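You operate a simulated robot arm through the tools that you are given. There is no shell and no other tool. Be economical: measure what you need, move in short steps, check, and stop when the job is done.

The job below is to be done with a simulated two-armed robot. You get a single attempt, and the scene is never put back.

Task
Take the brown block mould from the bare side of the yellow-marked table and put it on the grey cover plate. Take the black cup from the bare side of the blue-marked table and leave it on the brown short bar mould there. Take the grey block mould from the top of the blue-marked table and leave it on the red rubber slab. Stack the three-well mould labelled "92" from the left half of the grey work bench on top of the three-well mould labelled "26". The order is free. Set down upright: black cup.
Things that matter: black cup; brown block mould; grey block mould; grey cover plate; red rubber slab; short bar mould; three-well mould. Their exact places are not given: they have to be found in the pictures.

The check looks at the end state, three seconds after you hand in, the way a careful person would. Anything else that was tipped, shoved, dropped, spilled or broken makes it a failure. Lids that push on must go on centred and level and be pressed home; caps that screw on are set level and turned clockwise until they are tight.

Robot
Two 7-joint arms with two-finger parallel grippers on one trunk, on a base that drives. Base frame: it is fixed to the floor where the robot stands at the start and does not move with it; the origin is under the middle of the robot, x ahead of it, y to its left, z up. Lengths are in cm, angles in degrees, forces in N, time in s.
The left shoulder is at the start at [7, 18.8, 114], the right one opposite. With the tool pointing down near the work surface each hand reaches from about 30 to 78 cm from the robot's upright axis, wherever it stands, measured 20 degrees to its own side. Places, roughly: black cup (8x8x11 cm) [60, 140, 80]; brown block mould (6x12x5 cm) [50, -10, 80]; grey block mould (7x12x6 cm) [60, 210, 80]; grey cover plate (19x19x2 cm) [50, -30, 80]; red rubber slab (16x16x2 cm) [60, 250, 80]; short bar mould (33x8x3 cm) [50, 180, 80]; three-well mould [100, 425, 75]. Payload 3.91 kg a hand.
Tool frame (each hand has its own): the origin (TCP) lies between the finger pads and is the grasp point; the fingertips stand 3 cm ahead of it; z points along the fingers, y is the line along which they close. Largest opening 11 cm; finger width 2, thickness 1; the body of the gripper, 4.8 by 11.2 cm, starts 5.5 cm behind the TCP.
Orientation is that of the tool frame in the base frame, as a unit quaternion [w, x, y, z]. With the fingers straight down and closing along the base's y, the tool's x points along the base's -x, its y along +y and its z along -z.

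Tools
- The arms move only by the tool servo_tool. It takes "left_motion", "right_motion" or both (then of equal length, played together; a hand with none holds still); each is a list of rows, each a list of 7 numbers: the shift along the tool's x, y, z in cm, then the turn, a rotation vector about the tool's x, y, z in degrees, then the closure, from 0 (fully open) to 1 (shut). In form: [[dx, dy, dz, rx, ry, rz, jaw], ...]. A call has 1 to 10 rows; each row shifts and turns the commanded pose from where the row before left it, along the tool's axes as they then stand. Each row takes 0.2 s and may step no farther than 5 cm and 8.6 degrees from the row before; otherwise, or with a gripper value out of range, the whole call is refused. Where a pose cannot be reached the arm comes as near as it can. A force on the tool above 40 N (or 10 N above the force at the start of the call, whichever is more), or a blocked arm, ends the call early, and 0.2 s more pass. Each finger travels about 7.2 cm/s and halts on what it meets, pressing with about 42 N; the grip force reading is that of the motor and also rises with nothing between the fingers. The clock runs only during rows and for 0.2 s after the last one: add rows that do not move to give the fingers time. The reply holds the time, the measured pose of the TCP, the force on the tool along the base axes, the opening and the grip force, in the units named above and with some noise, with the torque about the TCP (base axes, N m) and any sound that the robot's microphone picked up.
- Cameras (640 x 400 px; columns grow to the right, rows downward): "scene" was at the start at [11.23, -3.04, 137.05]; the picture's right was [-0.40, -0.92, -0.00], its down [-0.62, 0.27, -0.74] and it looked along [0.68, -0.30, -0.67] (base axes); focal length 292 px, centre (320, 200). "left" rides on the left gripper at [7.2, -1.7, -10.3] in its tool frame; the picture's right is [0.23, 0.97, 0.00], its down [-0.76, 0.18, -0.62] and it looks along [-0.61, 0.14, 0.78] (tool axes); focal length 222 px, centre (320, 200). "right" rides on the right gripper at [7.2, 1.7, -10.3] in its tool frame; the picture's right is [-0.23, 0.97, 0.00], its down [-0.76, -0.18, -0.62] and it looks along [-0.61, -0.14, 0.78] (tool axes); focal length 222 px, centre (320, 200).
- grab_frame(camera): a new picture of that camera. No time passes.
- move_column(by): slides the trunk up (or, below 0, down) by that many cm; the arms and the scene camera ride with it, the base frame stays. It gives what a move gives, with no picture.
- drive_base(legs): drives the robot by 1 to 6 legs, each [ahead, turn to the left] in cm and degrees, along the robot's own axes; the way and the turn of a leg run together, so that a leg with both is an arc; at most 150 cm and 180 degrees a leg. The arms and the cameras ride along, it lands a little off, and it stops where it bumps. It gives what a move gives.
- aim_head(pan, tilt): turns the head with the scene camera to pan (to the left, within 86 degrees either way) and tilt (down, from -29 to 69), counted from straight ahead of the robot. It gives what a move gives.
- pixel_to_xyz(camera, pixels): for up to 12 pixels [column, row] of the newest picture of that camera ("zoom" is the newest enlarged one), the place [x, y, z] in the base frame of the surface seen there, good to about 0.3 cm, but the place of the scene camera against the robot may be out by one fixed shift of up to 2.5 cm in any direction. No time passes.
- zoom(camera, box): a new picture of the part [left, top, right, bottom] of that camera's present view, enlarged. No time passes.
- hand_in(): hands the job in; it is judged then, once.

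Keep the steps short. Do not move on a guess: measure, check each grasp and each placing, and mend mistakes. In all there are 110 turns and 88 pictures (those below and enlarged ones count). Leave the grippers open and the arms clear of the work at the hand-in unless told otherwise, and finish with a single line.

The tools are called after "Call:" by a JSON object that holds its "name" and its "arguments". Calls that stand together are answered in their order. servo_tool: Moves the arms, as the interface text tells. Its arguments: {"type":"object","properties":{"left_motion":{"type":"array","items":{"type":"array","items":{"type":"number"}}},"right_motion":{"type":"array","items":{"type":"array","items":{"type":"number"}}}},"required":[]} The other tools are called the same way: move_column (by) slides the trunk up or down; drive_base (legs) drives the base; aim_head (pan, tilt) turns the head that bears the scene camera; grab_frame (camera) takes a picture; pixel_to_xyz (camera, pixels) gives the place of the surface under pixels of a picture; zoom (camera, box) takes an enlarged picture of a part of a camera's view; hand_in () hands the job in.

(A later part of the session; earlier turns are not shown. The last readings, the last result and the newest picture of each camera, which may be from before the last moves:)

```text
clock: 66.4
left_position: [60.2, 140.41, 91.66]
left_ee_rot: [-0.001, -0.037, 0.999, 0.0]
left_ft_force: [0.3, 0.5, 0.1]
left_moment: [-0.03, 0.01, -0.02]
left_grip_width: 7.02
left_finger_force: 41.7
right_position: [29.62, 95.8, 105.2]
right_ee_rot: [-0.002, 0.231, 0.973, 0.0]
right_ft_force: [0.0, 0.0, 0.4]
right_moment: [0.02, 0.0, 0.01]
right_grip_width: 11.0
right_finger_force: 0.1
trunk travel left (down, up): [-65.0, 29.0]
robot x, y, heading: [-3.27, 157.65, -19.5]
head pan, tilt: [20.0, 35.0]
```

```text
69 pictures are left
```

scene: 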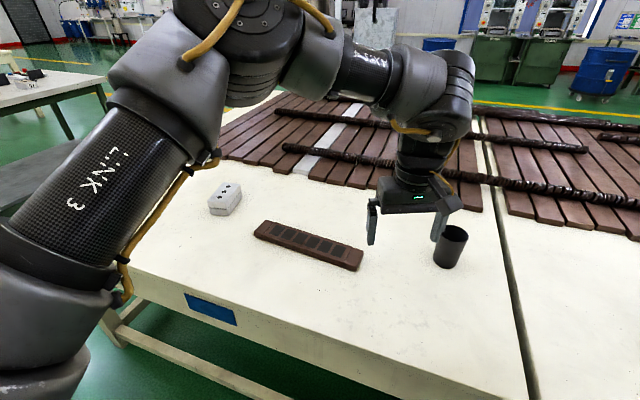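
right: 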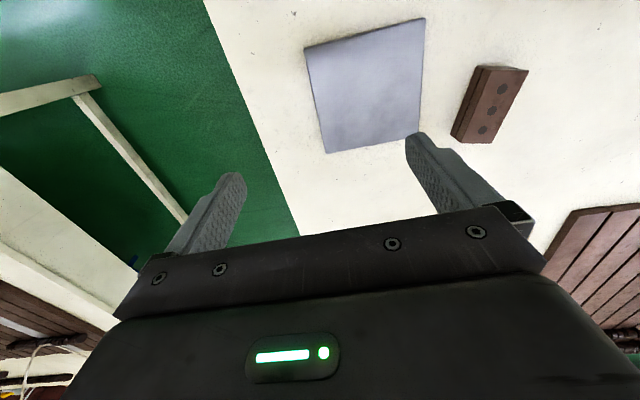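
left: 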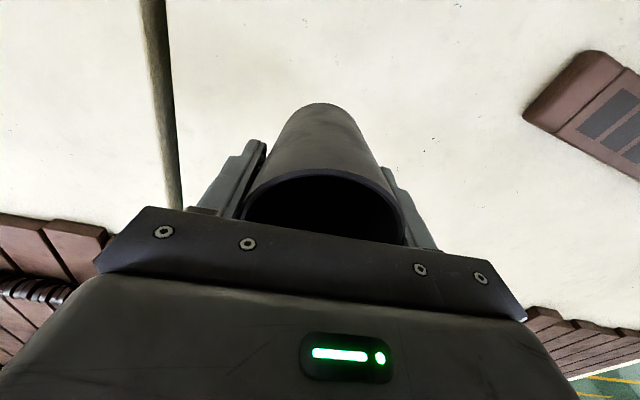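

Cup held upright and lifted clear. I turn the base left 28° to bring it near the bar mould.

Call:
{"name": "drive_base", "arguments": {"legs": [[0, 28]]}}

Call:
{"name": "grab_frame", "arguments": {"camera": "left"}}

Call:
{"name": "aim_head", "arguments": {"pan": 10, "tilt": 45}}

Call:
{"name": "grab_frame", "arguments": {"camera": "scene"}}

```text
clock: 68.2
left_position: [60.79, 172.05, 91.53]
left_ee_rot: [-0.001, -0.277, 0.961, -0.001]
left_ft_force: [0.5, -0.8, 0.3]
left_moment: [0.0, 0.0, 0.02]
left_grip_width: 7.05
left_finger_force: 42.2
right_position: [54.79, 118.2, 105.3]
right_ee_rot: [-0.001, -0.01, 1.0, 0.001]
right_ft_force: [0.4, -0.5, 0.5]
right_moment: [-0.01, -0.01, -0.02]
right_grip_width: 11.01
right_finger_force: 0.1
trunk travel left (down, up): [-65.0, 29.0]
robot x, y, heading: [-3.15, 157.28, 8.4]
head pan, tilt: [20.0, 35.0]
```

```text
68 pictures are left
```

left: 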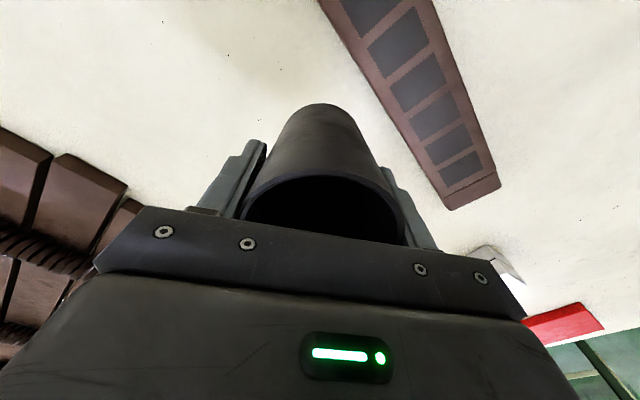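

```text
clock: 68.9
left_position: [60.72, 172.08, 91.66]
left_ee_rot: [-0.001, -0.278, 0.961, -0.002]
left_ft_force: [-0.5, 0.7, 0.0]
left_moment: [-0.02, -0.02, 0.0]
left_grip_width: 7.01
left_finger_force: 42.0
right_position: [54.68, 118.39, 105.33]
right_ee_rot: [-0.003, -0.01, 1.0, 0.0]
right_ft_force: [0.0, 0.7, 0.6]
right_moment: [0.01, 0.0, 0.01]
right_grip_width: 11.0
right_finger_force: 0.2
trunk travel left (down, up): [-65.0, 29.0]
robot x, y, heading: [-2.78, 157.3, 8.6]
head pan, tilt: [10.0, 45.0]
```

```text
67 pictures are left
```

scene: 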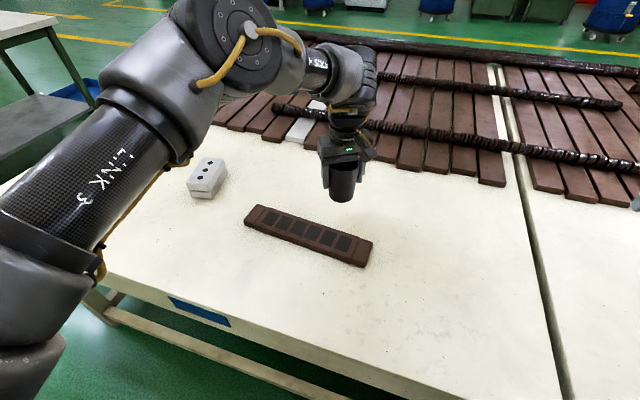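

I measure the bar's wells and edges in the left picture.

Call:
{"name": "pixel_to_xyz", "arguments": {"camera": "left", "pixels": [[397, 42], [418, 85], [435, 117], [448, 145], [462, 169], [449, 202], [498, 180], [378, 83], [447, 61], [399, 125], [462, 97]]}}

Call:
{"name": "pixel_to_xyz", "arguments": {"camera": "scene", "pixels": [[268, 216], [288, 222], [307, 230], [327, 238], [345, 245], [255, 209], [369, 245], [358, 260], [250, 221]]}}

```text
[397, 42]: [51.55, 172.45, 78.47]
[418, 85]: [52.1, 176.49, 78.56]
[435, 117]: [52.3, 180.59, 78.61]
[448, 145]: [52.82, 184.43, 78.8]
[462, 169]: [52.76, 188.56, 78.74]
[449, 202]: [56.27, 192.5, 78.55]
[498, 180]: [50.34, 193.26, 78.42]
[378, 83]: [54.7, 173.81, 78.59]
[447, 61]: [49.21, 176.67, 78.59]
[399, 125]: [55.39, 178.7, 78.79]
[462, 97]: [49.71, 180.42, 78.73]
```

```text
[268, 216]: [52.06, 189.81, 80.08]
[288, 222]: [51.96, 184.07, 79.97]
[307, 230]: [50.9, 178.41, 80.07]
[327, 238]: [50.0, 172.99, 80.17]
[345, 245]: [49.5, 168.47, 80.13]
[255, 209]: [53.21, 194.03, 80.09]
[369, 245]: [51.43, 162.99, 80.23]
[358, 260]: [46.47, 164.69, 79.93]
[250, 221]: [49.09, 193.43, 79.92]
```

Bar centre (52.2,178.3), top 78.6. I bring the cup over it and go down to just above.

Call:
{"name": "servo_tool", "arguments": {"left_motion": [[1.35, 3.21, 0, 0, 0, 0, 1], [1.35, 3.21, 0, 0, 0, 0, 1], [1.35, 3.21, 0, 0, 0, 0, 1], [0, 0, 2, 0, 0, 0, 1], [0, 0, 2, 0, 0, 0, 1], [0, 0, 1.5, 0, 0, 0, 1], [0, 0, 0, 0, 0, 0, 1]]}}

Call:
{"name": "grab_frame", "arguments": {"camera": "scene"}}

```text
clock: 70.5
left_position: [52.16, 178.13, 86.01]
left_ee_rot: [0.0, -0.277, 0.961, -0.001]
left_ft_force: [-0.2, 0.1, -1.0]
left_moment: [0.0, -0.01, -0.01]
left_grip_width: 7.04
left_finger_force: 41.7
right_position: [54.79, 118.25, 105.39]
right_ee_rot: [-0.002, -0.011, 1.0, 0.001]
right_ft_force: [0.0, 0.1, 0.4]
right_moment: [0.0, -0.02, -0.01]
right_grip_width: 11.0
right_finger_force: 0.1
trunk travel left (down, up): [-65.0, 29.0]
robot x, y, heading: [-3.08, 157.14, 8.5]
head pan, tilt: [10.0, 45.0]
```

```text
66 pictures are left
```

scene: 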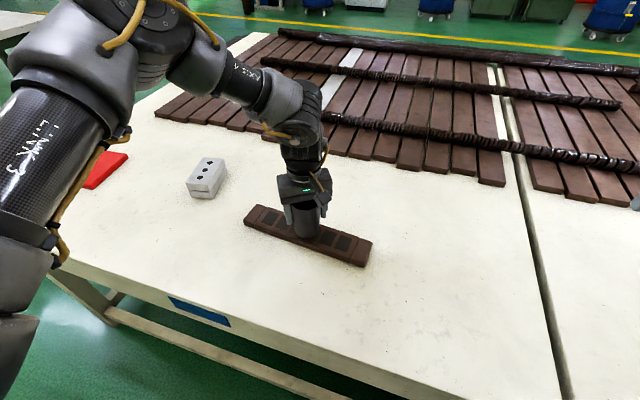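

The cup hangs over the bar. Small steps down until contact.

Call:
{"name": "servo_tool", "arguments": {"left_motion": [[0, 0, 0.6, 0, 0, 0, 1], [0, 0, 0.3, 0, 0, 0, 1], [0, 0, 0.2, 0, 0, 0, 1], [0, 0, 0.1, 0, 0, 0, 1], [0, 0, 0, 0, 0, 0, 1]]}}

```text
clock: 71.7
left_position: [52.16, 178.1, 84.87]
left_ee_rot: [0.0, -0.278, 0.961, -0.001]
left_ft_force: [0.4, -0.5, 0.0]
left_moment: [-0.02, 0.02, 0.0]
left_grip_width: 7.02
left_finger_force: 42.2
right_position: [54.71, 118.26, 105.25]
right_ee_rot: [-0.001, -0.011, 1.0, 0.0]
right_ft_force: [0.1, 0.2, 0.0]
right_moment: [0.01, -0.02, -0.03]
right_grip_width: 10.97
right_finger_force: 0.0
trunk travel left (down, up): [-65.0, 29.0]
robot x, y, heading: [-2.83, 157.26, 8.7]
head pan, tilt: [10.0, 45.0]
```

Call:
{"name": "servo_tool", "arguments": {"left_motion": [[0, 0, 0.15, 0, 0, 0, 1], [0, 0, 0.15, 0, 0, 0, 1], [0, 0, 0, 0, 0, 0, 1]]}}

```text
clock: 72.5
left_position: [52.1, 178.04, 84.9]
left_ee_rot: [0.001, -0.278, 0.961, -0.002]
left_ft_force: [1.2, 2.0, 18.6]
left_moment: [-0.22, -0.05, 0.06]
left_grip_width: 7.05
left_finger_force: 42.5
right_position: [54.55, 118.28, 105.37]
right_ee_rot: [-0.001, -0.011, 1.0, 0.001]
right_ft_force: [0.0, 0.1, -0.4]
right_moment: [0.03, -0.01, 0.02]
right_grip_width: 11.0
right_finger_force: 0.1
trunk travel left (down, up): [-65.0, 29.0]
robot x, y, heading: [-2.93, 157.47, 8.4]
head pan, tilt: [10.0, 45.0]
```

Contact (18 N up). Release and rise straight.

Call:
{"name": "servo_tool", "arguments": {"left_motion": [[0, 0, -0.1, 0, 0, 0, 1], [0, 0, 0, 0, 0, 0, 0], [0, 0, 0, 0, 0, 0, 0], [0, 0, 0, 0, 0, 0, 0], [0, 0, -4, 0, 0, 0, 0], [0, 0, -4, 0, 0, 0, 0], [0, 0, -4, 0, 0, 0, 0], [0, 0, -4, 0, 0, 0, 0]]}}

Call:
{"name": "grab_frame", "arguments": {"camera": "left"}}

Call:
{"name": "grab_frame", "arguments": {"camera": "scene"}}

```text
clock: 74.3
left_position: [52.08, 178.0, 100.72]
left_ee_rot: [0.0, -0.278, 0.961, 0.0]
left_ft_force: [0.5, -0.8, 0.0]
left_moment: [0.0, 0.01, -0.02]
left_grip_width: 10.99
left_finger_force: 0.1
right_position: [54.56, 118.09, 105.45]
right_ee_rot: [0.0, -0.01, 1.0, 0.001]
right_ft_force: [-0.1, 0.1, 0.1]
right_moment: [-0.01, -0.02, -0.02]
right_grip_width: 10.99
right_finger_force: 0.1
trunk travel left (down, up): [-65.0, 29.0]
robot x, y, heading: [-3.21, 157.13, 8.2]
head pan, tilt: [10.0, 45.0]
```

```text
65 pictures are left
```

left: 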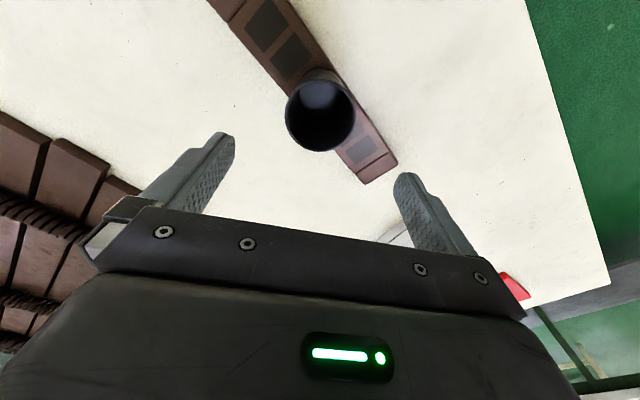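

```text
64 pictures are left
```

scene: 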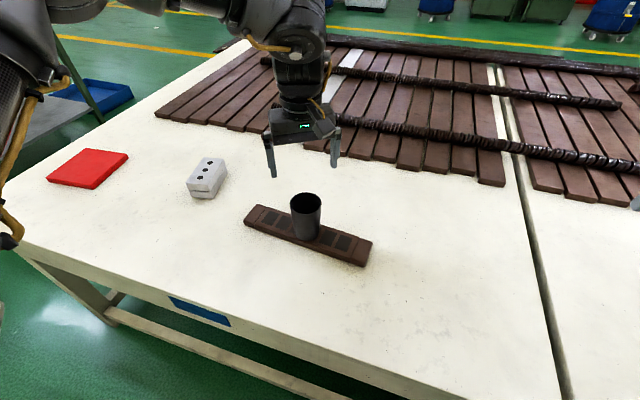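

The cup stands upright on the bar mould. Next I back off, drive along to y≈220 and face the table again.

Call:
{"name": "drive_base", "arguments": {"legs": [[-17, 0], [0, 81.5], [66, 0], [0, -90], [16, 0]]}}

Call:
{"name": "grab_frame", "arguments": {"camera": "left"}}

Call:
{"name": "grab_frame", "arguments": {"camera": "scene"}}

```text
clock: 87.3
left_position: [54.23, 232.21, 100.64]
left_ee_rot: [-0.001, -0.202, 0.979, -0.001]
left_ft_force: [-0.3, -0.3, 0.4]
left_moment: [-0.03, 0.01, 0.0]
left_grip_width: 11.01
left_finger_force: 0.1
right_position: [47.39, 172.75, 105.36]
right_ee_rot: [-0.001, 0.068, 0.998, 0.001]
right_ft_force: [-0.3, 0.9, 0.2]
right_moment: [0.0, 0.03, 0.0]
right_grip_width: 11.03
right_finger_force: 0.0
trunk travel left (down, up): [-65.0, 29.0]
robot x, y, heading: [-3.61, 220.21, -0.4]
head pan, tilt: [10.0, 45.0]
```

```text
63 pictures are left
```

left: 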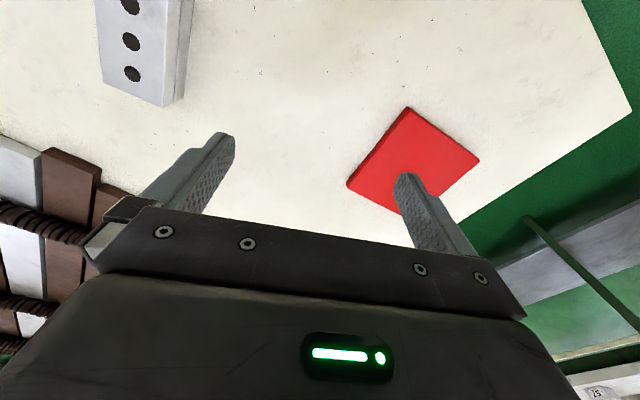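

```text
62 pictures are left
```

scene: 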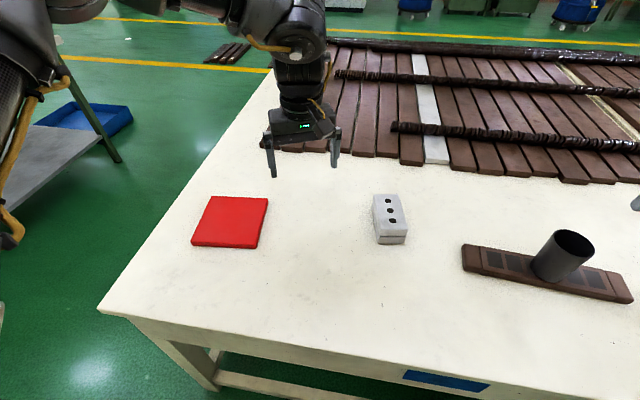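

Call:
{"name": "pixel_to_xyz", "arguments": {"camera": "left", "pixels": [[408, 109], [478, 161], [348, 183], [400, 210], [395, 150], [131, 7], [131, 41], [132, 74], [104, 82], [163, 103], [150, 40]]}}

Call:
{"name": "pixel_to_xyz", "arguments": {"camera": "scene", "pixels": [[388, 201], [390, 211], [393, 220], [374, 196], [399, 195], [407, 235], [378, 237], [213, 198], [267, 199], [256, 246], [193, 243]]}}

```text
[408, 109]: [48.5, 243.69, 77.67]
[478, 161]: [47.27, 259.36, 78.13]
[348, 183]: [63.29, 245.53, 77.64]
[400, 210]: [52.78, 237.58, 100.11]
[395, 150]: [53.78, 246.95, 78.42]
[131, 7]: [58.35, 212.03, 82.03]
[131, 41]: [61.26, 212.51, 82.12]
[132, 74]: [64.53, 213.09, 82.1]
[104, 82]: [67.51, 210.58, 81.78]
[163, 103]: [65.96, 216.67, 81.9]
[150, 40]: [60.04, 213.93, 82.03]
```

```text
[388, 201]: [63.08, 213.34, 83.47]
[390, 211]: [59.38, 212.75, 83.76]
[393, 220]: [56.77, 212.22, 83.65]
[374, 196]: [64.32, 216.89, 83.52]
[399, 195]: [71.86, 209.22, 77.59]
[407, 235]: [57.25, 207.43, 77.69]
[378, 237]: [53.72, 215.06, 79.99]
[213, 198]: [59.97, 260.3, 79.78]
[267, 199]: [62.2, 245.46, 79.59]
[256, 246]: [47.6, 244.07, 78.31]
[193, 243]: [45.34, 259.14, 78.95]
```

Grey block centre (61.3,212.5), yaw ≈10.5°, top 82.1; slab centre (55.2,252.3), top 78.2. I turn the base right 12° to bring the block into reach.

Call:
{"name": "drive_base", "arguments": {"legs": [[0, -12]]}}

Call:
{"name": "grab_frame", "arguments": {"camera": "left"}}

```text
clock: 88.5
left_position: [55.55, 219.99, 100.59]
left_ee_rot: [-0.001, -0.098, 0.995, -0.001]
left_ft_force: [0.6, 0.3, -0.4]
left_moment: [0.02, -0.03, 0.03]
left_grip_width: 11.0
left_finger_force: 0.1
right_position: [36.49, 163.19, 105.2]
right_ee_rot: [-0.002, 0.171, 0.985, 0.0]
right_ft_force: [0.2, 0.6, -0.2]
right_moment: [0.05, -0.06, -0.02]
right_grip_width: 11.02
right_finger_force: 0.1
trunk travel left (down, up): [-65.0, 29.0]
robot x, y, heading: [-3.65, 220.29, -12.2]
head pan, tilt: [10.0, 45.0]
```

```text
61 pictures are left
```

left: 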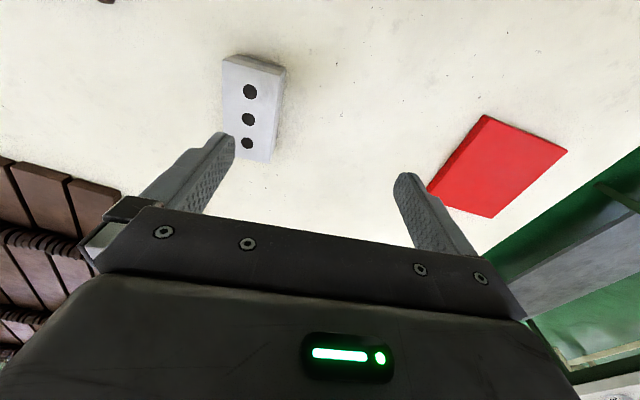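

Call:
{"name": "pixel_to_xyz", "arguments": {"camera": "left", "pixels": [[250, 91], [248, 119], [246, 143], [225, 66], [276, 77], [270, 158], [487, 117], [565, 151], [492, 214], [432, 190], [500, 165]]}}

```text
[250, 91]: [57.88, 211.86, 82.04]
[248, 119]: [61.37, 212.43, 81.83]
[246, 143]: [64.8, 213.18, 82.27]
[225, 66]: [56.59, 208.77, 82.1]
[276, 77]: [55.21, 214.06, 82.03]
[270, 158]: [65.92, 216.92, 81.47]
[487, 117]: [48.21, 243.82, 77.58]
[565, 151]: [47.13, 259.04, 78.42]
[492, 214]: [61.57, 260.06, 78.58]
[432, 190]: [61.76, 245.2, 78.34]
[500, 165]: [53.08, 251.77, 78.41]
```

Hand yaw (11.3°) already matches the block. I move above its centre (61.3,212.6) and part-way down.

Call:
{"name": "servo_tool", "arguments": {"left_motion": [[-2.1, -4.19, 0, 0, 0, 0, 0], [-2.1, -4.18, 0, 0, 0, 0, 0], [0, 0, 4, 0, 0, 0.8, 0], [0, 0, 4, 0, 0, 0, 0], [0, 0, 0, 0, 0, 0, 0]]}}

Call:
{"name": "grab_frame", "arguments": {"camera": "left"}}

```text
clock: 89.7
left_position: [61.22, 212.46, 92.74]
left_ee_rot: [0.0, -0.092, 0.996, -0.001]
left_ft_force: [-1.5, 0.4, -0.3]
left_moment: [0.0, 0.04, -0.01]
left_grip_width: 10.99
left_finger_force: 0.0
right_position: [36.37, 163.1, 105.34]
right_ee_rot: [-0.002, 0.171, 0.985, 0.002]
right_ft_force: [-0.6, -0.1, -0.3]
right_moment: [-0.05, -0.03, 0.03]
right_grip_width: 10.97
right_finger_force: 0.0
trunk travel left (down, up): [-65.0, 29.0]
robot x, y, heading: [-3.55, 220.24, -12.5]
head pan, tilt: [10.0, 45.0]
```

```text
60 pictures are left
```

left: 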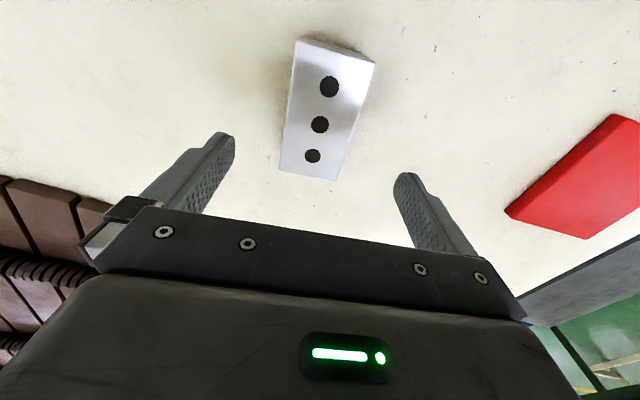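

Aligned. Down to z≈80.2, then close and lift.

Call:
{"name": "servo_tool", "arguments": {"left_motion": [[0, 0, 3.5, 0, 0, 0, 0], [0, 0, 3.5, 0, 0, 0, 0], [0, 0, 3.3, 0, 0, 0, 0], [0, 0, 2.2, 0, 0, 0, 0], [0, 0, 0, 0, 0, 0, 0], [0, 0, 0, 0, 0, 0, 1], [0, 0, 0, 0, 0, 0, 1], [0, 0, 0, 0, 0, 0, 1], [0, 0, 0, 0, 0, 0, 1]]}}

Call:
{"name": "servo_tool", "arguments": {"left_motion": [[0, 0, -3, 0, 0, 0, 1], [0, 0, -3, 0, 0, 0, 1], [0, 0, -3, 0, 0, 0, 1], [0, 0, 0, 0, 0, 0, 1]]}}

Call:
{"name": "grab_frame", "arguments": {"camera": "left"}}

```text
clock: 91.7
left_position: [61.33, 212.61, 80.21]
left_ee_rot: [0.0, -0.091, 0.996, 0.0]
left_ft_force: [-0.3, -1.4, 0.5]
left_moment: [0.07, -0.18, -0.2]
left_grip_width: 6.58
left_finger_force: 41.8
right_position: [36.47, 163.26, 105.38]
right_ee_rot: [-0.001, 0.171, 0.985, 0.001]
right_ft_force: [-0.1, 0.2, 2.0]
right_moment: [-0.02, 0.02, 0.0]
right_grip_width: 11.0
right_finger_force: 0.0
trunk travel left (down, up): [-65.0, 29.0]
robot x, y, heading: [-3.7, 219.97, -12.4]
head pan, tilt: [10.0, 45.0]
```

```text
clock: 92.7
left_position: [61.24, 212.67, 89.19]
left_ee_rot: [-0.001, -0.092, 0.996, 0.0]
left_ft_force: [0.3, -0.1, -6.6]
left_moment: [-0.02, 0.02, 0.02]
left_grip_width: 6.59
left_finger_force: 42.1
right_position: [36.67, 163.22, 105.23]
right_ee_rot: [-0.003, 0.171, 0.985, 0.001]
right_ft_force: [-1.1, 0.0, -0.3]
right_moment: [0.02, -0.01, 0.03]
right_grip_width: 11.01
right_finger_force: 0.1
trunk travel left (down, up): [-65.0, 29.0]
robot x, y, heading: [-3.23, 220.47, -12.6]
head pan, tilt: [10.0, 45.0]
```

```text
59 pictures are left
```

left: 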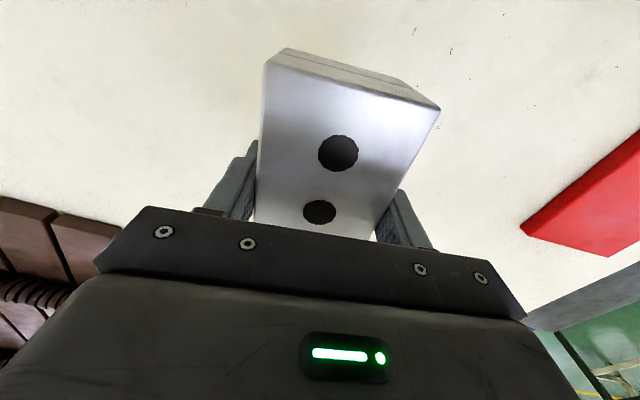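

Held. I turn the base left 32° to carry it over the red slab.

Call:
{"name": "drive_base", "arguments": {"legs": [[0, 32]]}}

```text
clock: 94.6
left_position: [55.58, 247.93, 89.06]
left_ee_rot: [0.0, -0.361, 0.932, -0.001]
left_ft_force: [0.2, 0.6, -7.0]
left_moment: [-0.02, 0.03, -0.02]
left_grip_width: 6.57
left_finger_force: 42.2
right_position: [60.76, 192.87, 105.27]
right_ee_rot: [-0.003, -0.105, 0.994, 0.001]
right_ft_force: [0.2, 0.5, 0.6]
right_moment: [0.0, -0.01, 0.01]
right_grip_width: 11.02
right_finger_force: 0.0
trunk travel left (down, up): [-65.0, 29.0]
robot x, y, heading: [-3.51, 220.33, 19.6]
head pan, tilt: [10.0, 45.0]
```

I turn the tool back 34° to match the slab and shift to its centre.

Call:
{"name": "servo_tool", "arguments": {"left_motion": [[0, 0, 0, 0, 0, 8.5, 1], [0, 0, 0, 0, 0, 8.5, 1], [0, 0, 0, 0, 0, 8.5, 1], [0, 0, 0, 0, 0, 8.5, 1], [0, 2.15, 0, 0, 0, 0, 1], [0, 2.15, 0, 0, 0, 0, 1], [0, 0, 0, 0, 0, 0, 1]]}}

Call:
{"name": "grab_frame", "arguments": {"camera": "left"}}

```text
clock: 96.2
left_position: [43.7, 240.03, 91.29]
left_ee_rot: [0.001, -0.075, 0.997, -0.001]
left_ft_force: [0.7, -1.2, -7.8]
left_moment: [0.02, 0.02, 0.01]
left_grip_width: 6.59
left_finger_force: 41.7
left hand out of reach, approached as far as the arm can: row 1, 2, 3, 4, 5, 6
right_position: [60.54, 192.84, 105.2]
right_ee_rot: [-0.003, -0.106, 0.994, 0.001]
right_ft_force: [0.1, -0.5, 0.2]
right_moment: [0.0, 0.02, 0.03]
right_grip_width: 10.98
right_finger_force: 0.1
trunk travel left (down, up): [-65.0, 29.0]
robot x, y, heading: [-3.29, 220.54, 19.3]
head pan, tilt: [10.0, 45.0]
```

```text
58 pictures are left
```

left: 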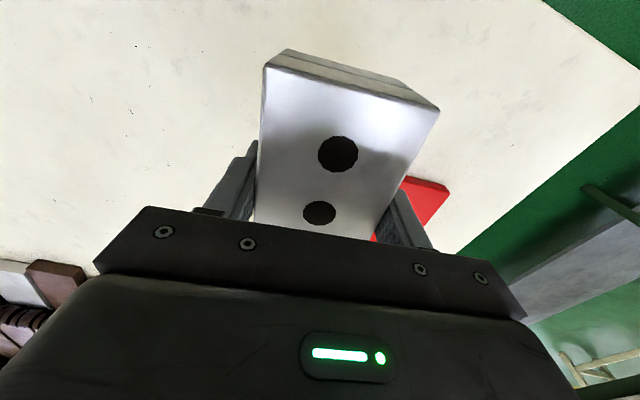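

Yaw is limited relative to the robot. I turn back 16° and then go to the slab centre.

Call:
{"name": "servo_tool", "arguments": {"left_motion": [[0, 0, 0, 0, 0, -8, 1], [0, 0, 0, 0, 0, -8, 1], [-3.83, 1.6, 0, 0, 0, 0, 1], [-3.83, 1.6, 0, 0, 0, 0, 1], [-3.83, 1.6, 0, 0, 0, 0, 1], [-3.83, 1.6, 0, 0, 0, 0, 1], [0, 0, 0, 0, 0, 0, 1]]}}

```text
clock: 97.8
left_position: [49.93, 246.59, 91.41]
left_ee_rot: [0.0, -0.213, 0.977, -0.003]
left_ft_force: [-0.1, -0.3, -6.5]
left_moment: [-0.02, 0.02, 0.02]
left_grip_width: 6.59
left_finger_force: 42.2
left hand out of reach, approached as far as the arm can: row 5, 6
right_position: [60.71, 192.91, 105.25]
right_ee_rot: [-0.002, -0.106, 0.994, 0.0]
right_ft_force: [0.1, -0.3, -0.8]
right_moment: [0.01, -0.01, 0.02]
right_grip_width: 11.0
right_finger_force: 0.0
trunk travel left (down, up): [-65.0, 29.0]
robot x, y, heading: [-3.52, 220.27, 19.3]
head pan, tilt: [10.0, 45.0]
```

Limited still; I turn another 15° and retry.

Call:
{"name": "servo_tool", "arguments": {"left_motion": [[0, 0, 0, 0, 0, -8, 1], [0, 0, 0, 0, 0, -8, 1], [0, 0, 0, 0, 0, 0, 1]]}}

```text
clock: 98.6
left_position: [49.95, 246.49, 91.43]
left_ee_rot: [0.0, -0.345, 0.939, -0.001]
left_ft_force: [-0.4, 0.5, -7.1]
left_moment: [0.02, 0.0, 0.01]
left_grip_width: 6.58
left_finger_force: 41.7
right_position: [60.63, 192.88, 105.15]
right_ee_rot: [-0.002, -0.105, 0.994, 0.001]
right_ft_force: [0.2, 0.4, 0.4]
right_moment: [-0.01, 0.02, 0.01]
right_grip_width: 11.01
right_finger_force: 0.0
trunk travel left (down, up): [-65.0, 29.0]
robot x, y, heading: [-3.61, 220.38, 19.4]
head pan, tilt: [10.0, 45.0]
```

Call:
{"name": "servo_tool", "arguments": {"left_motion": [[-2.51, 0.36, 0, 0, 0, 0, 1], [-2.51, 0.36, 0, 0, 0, 0, 1], [-2.51, 0.36, 0, 0, 0, 0, 1], [0, 0, 0, 0, 0, 0, 1]]}}

Call:
{"name": "grab_frame", "arguments": {"camera": "scene"}}

```text
clock: 99.6
left_position: [54.87, 252.27, 91.3]
left_ee_rot: [0.0, -0.346, 0.938, -0.001]
left_ft_force: [0.0, 1.0, -7.6]
left_moment: [0.04, 0.01, -0.01]
left_grip_width: 6.58
left_finger_force: 41.8
right_position: [60.63, 192.95, 105.22]
right_ee_rot: [-0.003, -0.106, 0.994, 0.001]
right_ft_force: [0.7, -0.1, -0.3]
right_moment: [0.01, 0.04, 0.03]
right_grip_width: 10.99
right_finger_force: 0.0
trunk travel left (down, up): [-65.0, 29.0]
robot x, y, heading: [-3.55, 220.48, 19.5]
head pan, tilt: [10.0, 45.0]
```

```text
57 pictures are left
```

scene: 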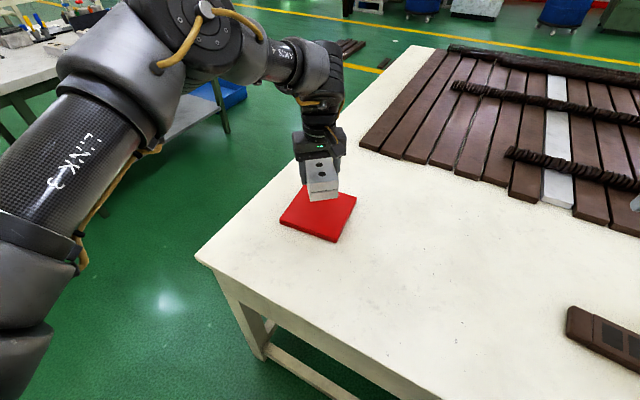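

Over the slab centre. Down to just above, then feel for contact.

Call:
{"name": "servo_tool", "arguments": {"left_motion": [[0, 0, 3, 0, 0, 0, 1], [0, 0, 3, 0, 0, 0, 1], [0, 0, 2.5, 0, 0, 0, 1], [0, 0, 0.4, 0, 0, 0, 1], [0, 0, 0.2, 0, 0, 0, 1], [0, 0, 0, 0, 0, 0, 1]]}}

```text
clock: 101.0
left_position: [54.42, 251.81, 82.35]
left_ee_rot: [-0.001, -0.346, 0.938, -0.002]
left_ft_force: [0.4, 0.7, -7.4]
left_moment: [0.0, 0.03, -0.03]
left_grip_width: 6.6
left_finger_force: 41.8
left hand out of reach, approached as far as the arm can: row 3
right_position: [60.69, 192.92, 105.32]
right_ee_rot: [-0.003, -0.105, 0.994, 0.0]
right_ft_force: [0.1, 0.0, -0.3]
right_moment: [0.02, 0.0, -0.01]
right_grip_width: 10.98
right_finger_force: 0.1
trunk travel left (down, up): [-65.0, 29.0]
robot x, y, heading: [-3.73, 220.19, 19.5]
head pan, tilt: [10.0, 45.0]
```

Call:
{"name": "servo_tool", "arguments": {"left_motion": [[0, 0, 0.2, 0, 0, 0, 1], [0, 0, 0.15, 0, 0, 0, 1], [0, 0, 0.15, 0, 0, 0, 1], [0, 0, 0, 0, 0, 0, 1]]}}

```text
clock: 102.0
left_position: [54.27, 251.75, 82.23]
left_ee_rot: [0.003, -0.347, 0.938, -0.002]
left_ft_force: [4.1, 2.9, 17.2]
left_moment: [-0.2, 1.43, -0.18]
left_grip_width: 6.6
left_finger_force: 41.4
right_position: [60.59, 192.83, 105.38]
right_ee_rot: [-0.002, -0.105, 0.995, 0.002]
right_ft_force: [0.3, 0.5, 0.2]
right_moment: [0.01, 0.01, -0.01]
right_grip_width: 10.99
right_finger_force: 0.0
trunk travel left (down, up): [-65.0, 29.0]
robot x, y, heading: [-3.56, 220.3, 19.6]
head pan, tilt: [10.0, 45.0]
```

Contact. I open and rise.

Call:
{"name": "servo_tool", "arguments": {"left_motion": [[0, 0, -0.1, 0, 0, 0, 1], [0, 0, 0, 0, 0, 0, 0], [0, 0, 0, 0, 0, 0, 0], [0, 0, 0, 0, 0, 0, 0], [0, 0, -4, 0, 0, 0, 0], [0, 0, -4, 0, 0, 0, 0], [0, 0, -4, 0, 0, 0, 0], [0, 0, -4, 0, 0, 0, 0], [0, 0, -4, 0, 0, 0, 0]]}}

Call:
{"name": "aim_head", "arguments": {"pan": 30, "tilt": 25}}

Call:
{"name": "grab_frame", "arguments": {"camera": "left"}}

Call:
{"name": "grab_frame", "arguments": {"camera": "scene"}}

```text
clock: 104.0
left_position: [53.64, 251.4, 101.98]
left_ee_rot: [0.001, -0.346, 0.938, -0.003]
left_ft_force: [-1.1, -0.6, 0.2]
left_moment: [0.0, 0.01, 0.02]
left_grip_width: 11.01
left_finger_force: 0.0
left hand out of reach, approached as far as the arm can: row 9
right_position: [60.56, 192.75, 105.32]
right_ee_rot: [-0.002, -0.105, 0.994, 0.001]
right_ft_force: [-0.3, 0.1, -0.5]
right_moment: [0.01, 0.0, -0.02]
right_grip_width: 11.01
right_finger_force: 0.0
trunk travel left (down, up): [-65.0, 29.0]
robot x, y, heading: [-3.06, 220.26, 19.6]
head pan, tilt: [10.0, 45.0]
```

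```text
clock: 104.9
left_position: [53.92, 251.35, 101.92]
left_ee_rot: [0.001, -0.347, 0.938, -0.002]
left_ft_force: [0.3, 0.7, 0.5]
left_moment: [0.01, 0.03, 0.02]
left_grip_width: 11.0
left_finger_force: 0.0
right_position: [60.56, 192.92, 105.24]
right_ee_rot: [-0.001, -0.106, 0.994, 0.0]
right_ft_force: [1.3, -0.9, 0.5]
right_moment: [0.01, 0.01, 0.02]
right_grip_width: 10.98
right_finger_force: 0.0
trunk travel left (down, up): [-65.0, 29.0]
robot x, y, heading: [-3.48, 220.46, 19.4]
head pan, tilt: [30.0, 25.0]
```

```text
56 pictures are left
```

left: 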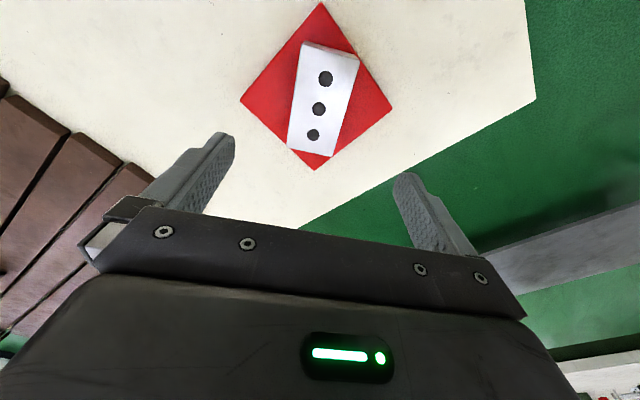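

```text
55 pictures are left
```

scene: 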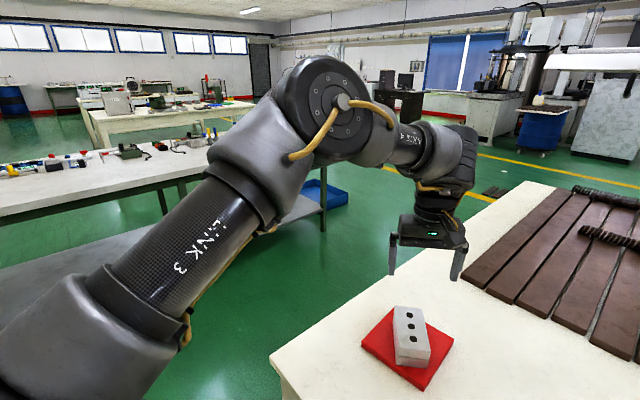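

Grey block rests on the red slab. Next I back off, face +y and look at the work benches.

Call:
{"name": "drive_base", "arguments": {"legs": [[-18, 0], [0, 70.5]]}}

Call:
{"name": "aim_head", "arguments": {"pan": -25, "tilt": 15}}

Call:
{"name": "grab_frame", "arguments": {"camera": "scene"}}

```text
clock: 109.4
left_position: [-29.4, 278.75, 101.86]
left_ee_rot: [-0.002, 0.819, -0.574, 0.002]
left_ft_force: [0.0, 0.7, 0.3]
left_moment: [-0.02, 0.03, 0.01]
left_grip_width: 11.01
left_finger_force: 0.0
right_position: [27.73, 264.42, 105.25]
right_ee_rot: [-0.002, -0.653, 0.757, 0.0]
right_ft_force: [-0.2, -0.5, 0.1]
right_moment: [0.0, 0.02, 0.02]
right_grip_width: 11.01
right_finger_force: 0.1
trunk travel left (down, up): [-65.0, 29.0]
robot x, y, heading: [-20.37, 214.48, 88.9]
head pan, tilt: [30.0, 25.0]
```

```text
clock: 110.6
left_position: [-29.37, 278.86, 101.83]
left_ee_rot: [-0.002, 0.818, -0.575, 0.001]
left_ft_force: [-0.9, 0.6, 0.0]
left_moment: [-0.05, -0.03, 0.01]
left_grip_width: 11.01
left_finger_force: 0.1
right_position: [27.68, 264.45, 105.35]
right_ee_rot: [-0.002, -0.653, 0.757, 0.0]
right_ft_force: [0.8, -0.1, -0.3]
right_moment: [-0.02, 0.04, 0.03]
right_grip_width: 10.99
right_finger_force: 0.1
trunk travel left (down, up): [-65.0, 29.0]
robot x, y, heading: [-20.44, 214.0, 88.5]
head pan, tilt: [-25.0, 15.0]
```

```text
54 pictures are left
```

scene: 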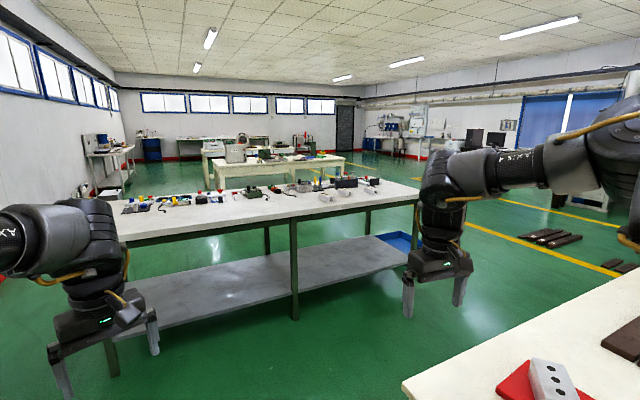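

The grey bench is ahead. I zoom on its top to find the three-well moulds.

Call:
{"name": "zoom", "arguments": {"camera": "scene", "box": [110, 165, 270, 230]}}

Call:
{"name": "zoom", "arguments": {"camera": "scene", "box": [250, 160, 410, 225]}}

Call:
{"name": "pixel_to_xyz", "arguments": {"camera": "scene", "pixels": [[130, 238], [294, 218], [410, 198], [270, 210], [325, 197], [345, 190], [356, 190], [110, 212], [374, 178]]}}

```text
4.00 times, centred on (190, 198) of scene
```

zoom: 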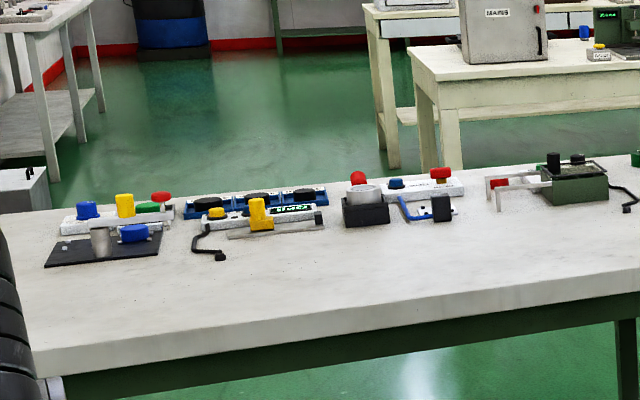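

```text
4.00 times, centred on (330, 192) of scene
```

zoom: 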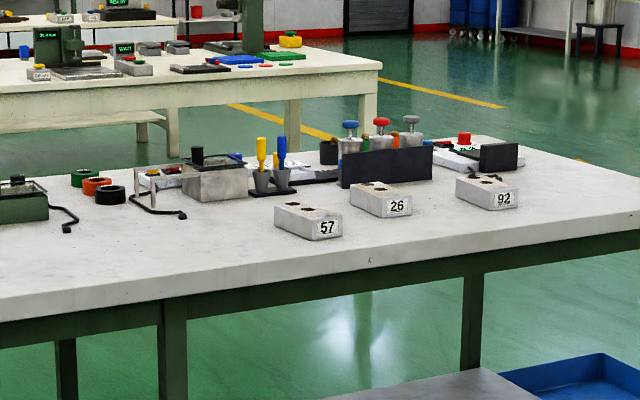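

```text
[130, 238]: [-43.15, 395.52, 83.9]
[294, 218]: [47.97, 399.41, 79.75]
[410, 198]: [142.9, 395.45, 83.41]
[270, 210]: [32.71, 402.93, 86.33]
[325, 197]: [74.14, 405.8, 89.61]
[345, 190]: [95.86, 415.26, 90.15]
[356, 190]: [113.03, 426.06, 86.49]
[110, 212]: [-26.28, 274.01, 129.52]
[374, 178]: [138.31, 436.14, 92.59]
```

Found: "57", "26", "92" in a row on the near right part of the bench, around x 75–120, y≈410. I drive to the gap between table and bench (y≈315), along to x≈95, and face the bench.

Call:
{"name": "drive_base", "arguments": {"legs": [[101, 0], [0, -88.5], [115, 0], [0, 90]]}}

Call:
{"name": "aim_head", "arguments": {"pan": 0, "tilt": 30}}

Call:
{"name": "grab_frame", "arguments": {"camera": "scene"}}

```text
clock: 128.9
left_position: [86.29, 380.55, 101.91]
left_ee_rot: [-0.003, 0.827, -0.563, 0.001]
left_ft_force: [-0.4, -0.3, -0.3]
left_moment: [0.03, -0.02, 0.0]
left_grip_width: 10.98
left_finger_force: 0.2
right_position: [143.87, 367.62, 105.13]
right_ee_rot: [-0.002, -0.664, 0.747, 0.0]
right_ft_force: [-0.5, -0.8, -0.3]
right_moment: [-0.02, 0.02, -0.03]
right_grip_width: 11.02
right_finger_force: 0.0
trunk travel left (down, up): [-65.0, 29.0]
robot x, y, heading: [96.94, 315.93, 90.4]
head pan, tilt: [-25.0, 15.0]
```

```text
clock: 129.8
left_position: [86.3, 380.37, 101.83]
left_ee_rot: [-0.001, 0.827, -0.562, 0.002]
left_ft_force: [0.0, -0.4, -0.2]
left_moment: [0.03, -0.03, 0.03]
left_grip_width: 11.04
left_finger_force: 0.0
right_position: [143.91, 367.74, 105.22]
right_ee_rot: [-0.003, -0.664, 0.747, 0.0]
right_ft_force: [0.1, -0.2, -0.6]
right_moment: [-0.04, 0.01, 0.02]
right_grip_width: 11.0
right_finger_force: 0.0
trunk travel left (down, up): [-65.0, 29.0]
robot x, y, heading: [97.32, 316.49, 90.5]
head pan, tilt: [0.0, 30.0]
```

```text
51 pictures are left
```

scene: 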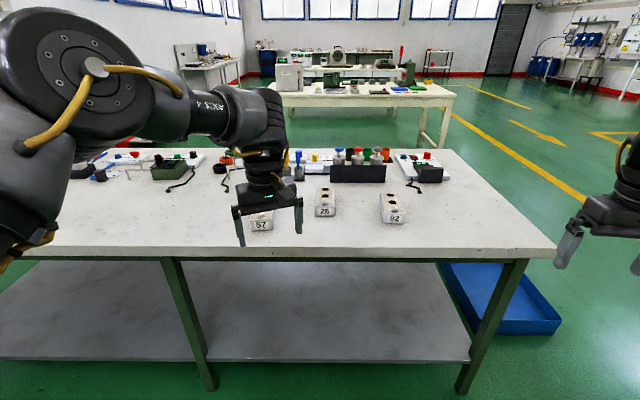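

Call:
{"name": "zoom", "arguments": {"camera": "scene", "box": [230, 140, 430, 265]}}

Call:
{"name": "pixel_to_xyz", "arguments": {"camera": "scene", "pixels": [[323, 196], [325, 211], [391, 202], [395, 218], [262, 225], [320, 245], [450, 240], [358, 172], [420, 172], [325, 160]]}}

```text
3.20 times, centred on (330, 202) of scene
```

zoom: 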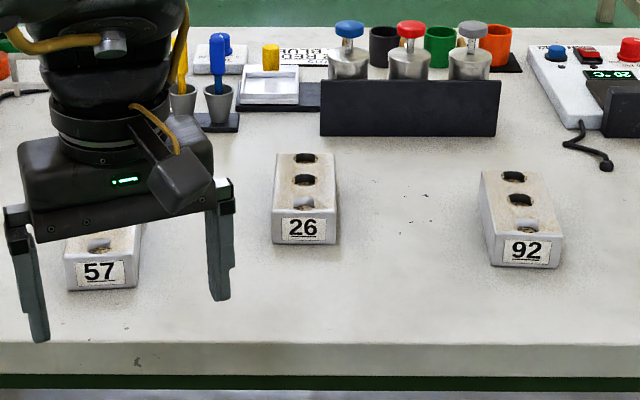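

```text
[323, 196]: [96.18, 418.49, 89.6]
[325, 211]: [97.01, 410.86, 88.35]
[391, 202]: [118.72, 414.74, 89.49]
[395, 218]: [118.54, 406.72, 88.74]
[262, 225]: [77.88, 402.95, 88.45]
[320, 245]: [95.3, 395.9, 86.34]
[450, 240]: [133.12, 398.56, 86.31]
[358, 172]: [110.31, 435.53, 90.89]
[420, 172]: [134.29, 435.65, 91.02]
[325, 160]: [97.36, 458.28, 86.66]
```

The bench top is higher (~z 85). I raise the trunk 9 cm first, then drive closer to about (114,359).

Call:
{"name": "move_column", "arguments": {"by": 9}}

Call:
{"name": "drive_base", "arguments": {"legs": [[0, -22], [45, 0], [0, 20]]}}

Call:
{"name": "grab_frame", "arguments": {"camera": "left"}}

Call:
{"name": "grab_frame", "arguments": {"camera": "scene"}}

```text
clock: 131.1
left_position: [86.23, 380.33, 110.78]
left_ee_rot: [-0.002, 0.827, -0.562, 0.001]
left_ft_force: [0.1, -0.1, -0.1]
left_moment: [-0.01, -0.01, -0.02]
left_grip_width: 10.99
left_finger_force: 0.1
right_position: [143.8, 367.8, 114.3]
right_ee_rot: [-0.002, -0.663, 0.748, -0.001]
right_ft_force: [0.4, -0.5, 0.0]
right_moment: [-0.02, -0.02, 0.04]
right_grip_width: 10.99
right_finger_force: 0.1
trunk travel left (down, up): [-74.0, 20.0]
robot x, y, heading: [96.75, 316.17, 90.3]
head pan, tilt: [0.0, 30.0]
```

```text
clock: 136.0
left_position: [105.67, 422.58, 110.94]
left_ee_rot: [-0.001, 0.815, -0.579, 0.001]
left_ft_force: [0.3, -0.8, -0.5]
left_moment: [-0.01, 0.01, -0.03]
left_grip_width: 10.99
left_finger_force: 0.1
right_position: [162.59, 407.72, 114.25]
right_ee_rot: [-0.003, -0.649, 0.761, 0.001]
right_ft_force: [-0.5, 0.5, -1.0]
right_moment: [-0.01, 0.01, 0.0]
right_grip_width: 10.97
right_finger_force: 0.2
trunk travel left (down, up): [-74.0, 20.0]
robot x, y, heading: [113.79, 358.04, 88.1]
head pan, tilt: [0.0, 30.0]
```

```text
49 pictures are left
```

left: 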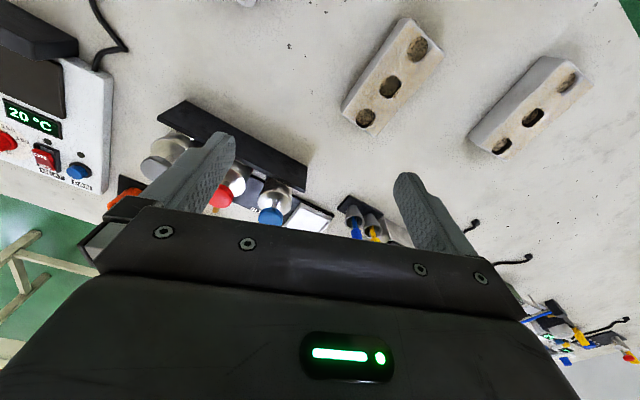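

```text
48 pictures are left
```

scene: 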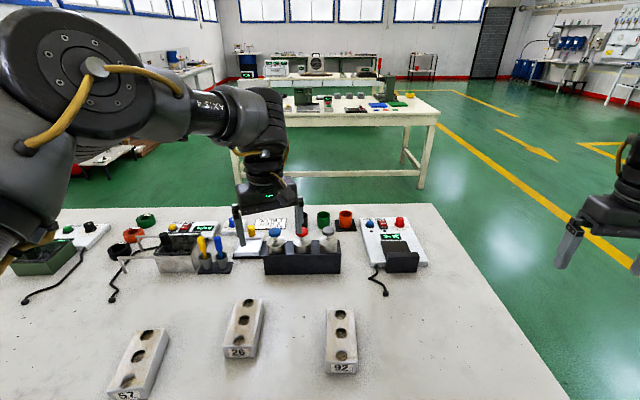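

In the left picture I take (390,85) to be "26" and (530,105) "57"; "92" is just off the top. I measure with both cameras.

Call:
{"name": "pixel_to_xyz", "arguments": {"camera": "left", "pixels": [[402, 70], [379, 102], [402, 20], [441, 50], [345, 108], [375, 134], [300, 60], [535, 100], [245, 2], [250, 150], [180, 143]]}}

Call:
{"name": "pixel_to_xyz", "arguments": {"camera": "scene", "pixels": [[341, 322], [341, 344], [341, 334], [245, 314], [243, 329], [239, 342], [327, 311], [353, 311], [356, 360], [330, 360], [340, 366], [400, 330]]}}

```text
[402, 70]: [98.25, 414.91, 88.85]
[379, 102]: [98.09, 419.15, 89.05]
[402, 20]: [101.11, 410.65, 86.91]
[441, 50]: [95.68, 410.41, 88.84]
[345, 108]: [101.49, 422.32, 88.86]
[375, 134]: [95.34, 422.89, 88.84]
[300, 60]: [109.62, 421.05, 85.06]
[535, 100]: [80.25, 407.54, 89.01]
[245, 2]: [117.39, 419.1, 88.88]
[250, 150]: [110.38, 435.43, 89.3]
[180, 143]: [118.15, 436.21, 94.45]
```

```text
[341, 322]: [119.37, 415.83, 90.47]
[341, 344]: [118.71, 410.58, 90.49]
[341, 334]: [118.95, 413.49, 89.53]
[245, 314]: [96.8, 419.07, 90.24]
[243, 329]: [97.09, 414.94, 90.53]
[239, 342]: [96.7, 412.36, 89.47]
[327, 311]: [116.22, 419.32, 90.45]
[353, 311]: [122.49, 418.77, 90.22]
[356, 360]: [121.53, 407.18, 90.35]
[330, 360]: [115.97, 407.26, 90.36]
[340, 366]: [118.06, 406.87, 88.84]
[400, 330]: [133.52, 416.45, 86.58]
```

Bench z=85.06, mould tops 88.85; "26" centre ≈(98.4,416.6), "92" ≈(120,414.5), long axes along y. Both fit the left hand's band from (99,359) heading 71°, so I reposition there.

Call:
{"name": "drive_base", "arguments": {"legs": [[-15, 0], [0, 44], [21.5, 0], [0, -61]]}}

Call:
{"name": "grab_frame", "arguments": {"camera": "left"}}

```text
clock: 143.4
left_position: [109.83, 422.91, 110.98]
left_ee_rot: [-0.001, 0.72, -0.694, 0.002]
left_ft_force: [-0.3, -0.2, -0.3]
left_moment: [-0.01, 0.02, 0.0]
left_grip_width: 11.01
left_finger_force: 0.0
right_position: [159.92, 391.82, 114.24]
right_ee_rot: [-0.002, -0.528, 0.849, 0.0]
right_ft_force: [-0.2, 0.0, -0.6]
right_moment: [-0.01, 0.0, -0.04]
right_grip_width: 11.0
right_finger_force: 0.0
trunk travel left (down, up): [-74.0, 20.0]
robot x, y, heading: [98.44, 359.02, 71.1]
head pan, tilt: [0.0, 30.0]
```

```text
47 pictures are left
```

left: 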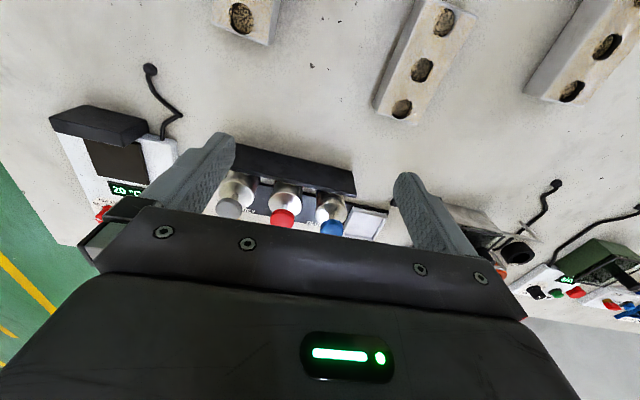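

I move the left hand above "92" and look.

Call:
{"name": "servo_tool", "arguments": {"left_motion": [[2.92, -3.3, 0, 0, 0, 0, 0], [2.92, -3.3, 0, 0, 0, 0, 0], [2.92, -3.3, 0, 0, 0, 0, 0], [0, 0, 3, 0, 0, 0, 0], [0, 0, 0, 0, 0, 0, 0]]}}

Call:
{"name": "grab_frame", "arguments": {"camera": "left"}}

```text
clock: 144.6
left_position: [120.11, 414.58, 107.93]
left_ee_rot: [-0.001, 0.72, -0.694, 0.002]
left_ft_force: [0.5, 0.5, 0.1]
left_moment: [0.0, -0.02, -0.02]
left_grip_width: 10.97
left_finger_force: 0.0
right_position: [159.95, 391.94, 114.27]
right_ee_rot: [-0.002, -0.529, 0.849, -0.001]
right_ft_force: [-0.4, -0.2, -0.6]
right_moment: [0.03, -0.01, 0.0]
right_grip_width: 11.01
right_finger_force: 0.0
trunk travel left (down, up): [-74.0, 20.0]
robot x, y, heading: [98.9, 359.01, 71.2]
head pan, tilt: [0.0, 30.0]
```

```text
46 pictures are left
```

left: 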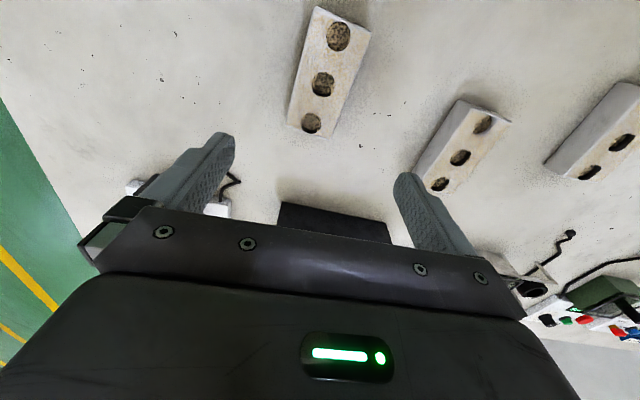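

Call:
{"name": "pixel_to_xyz", "arguments": {"camera": "left", "pixels": [[318, 9], [369, 34], [329, 135], [291, 122], [331, 60], [316, 105], [300, 8], [461, 102], [508, 122], [447, 140], [485, 144], [450, 172]]}}

Call:
{"name": "zoom", "arguments": {"camera": "left", "box": [270, 0, 520, 200]}}

```text
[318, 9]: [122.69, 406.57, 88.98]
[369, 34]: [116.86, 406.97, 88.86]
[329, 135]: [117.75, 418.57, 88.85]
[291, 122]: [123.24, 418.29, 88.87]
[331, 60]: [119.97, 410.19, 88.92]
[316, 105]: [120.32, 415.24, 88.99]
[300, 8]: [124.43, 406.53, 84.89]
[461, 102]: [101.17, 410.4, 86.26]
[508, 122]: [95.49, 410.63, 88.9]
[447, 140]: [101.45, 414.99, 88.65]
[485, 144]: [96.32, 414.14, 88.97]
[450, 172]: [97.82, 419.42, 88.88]
```

```text
2.00 times, centred on (395, 100) of left
```

zoom: 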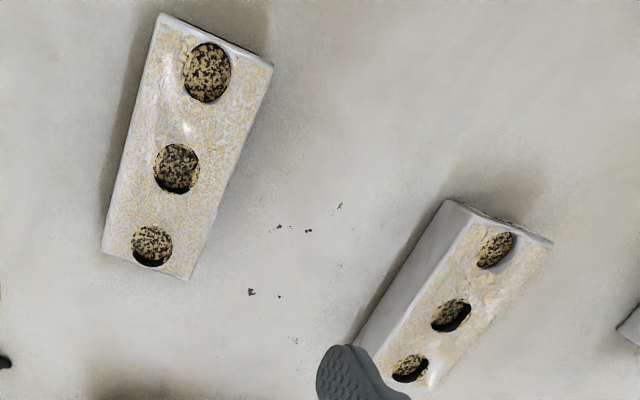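

"92" centre (120.1,412.6), axis 86.5°. I turn the tool 5.6°, shift 2 cm, and lower to z≈97 for a check.

Call:
{"name": "servo_tool", "arguments": {"left_motion": [[0, 0, 0, 0, 0, 5.6, 0], [2.0, -0.1, 0, 0, 0, 0, 0], [0, 0, 4, 0, 0, 0, 0], [0, 0, 4, 0, 0, 0, 0], [0, 0, 3, 0, 0, 0, 0], [0, 0, 0, 0, 0, 0, 0]]}}

Call:
{"name": "grab_frame", "arguments": {"camera": "left"}}

```text
clock: 146.0
left_position: [120.2, 412.56, 97.0]
left_ee_rot: [0.003, -0.685, 0.729, -0.001]
left_ft_force: [0.0, 0.5, -1.2]
left_moment: [-0.01, -0.02, 0.0]
left_grip_width: 10.99
left_finger_force: 0.0
right_position: [159.96, 391.8, 114.16]
right_ee_rot: [-0.002, -0.528, 0.849, 0.0]
right_ft_force: [-0.1, 0.4, -0.4]
right_moment: [-0.03, 0.04, 0.0]
right_grip_width: 10.97
right_finger_force: 0.0
trunk travel left (down, up): [-74.0, 20.0]
robot x, y, heading: [99.11, 358.7, 71.2]
head pan, tilt: [0.0, 30.0]
```

```text
44 pictures are left
```

left: 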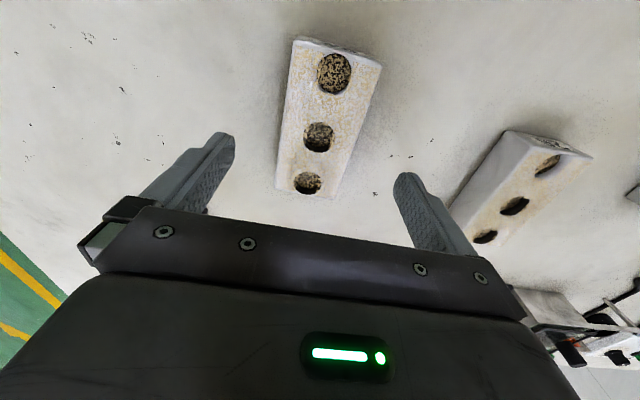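

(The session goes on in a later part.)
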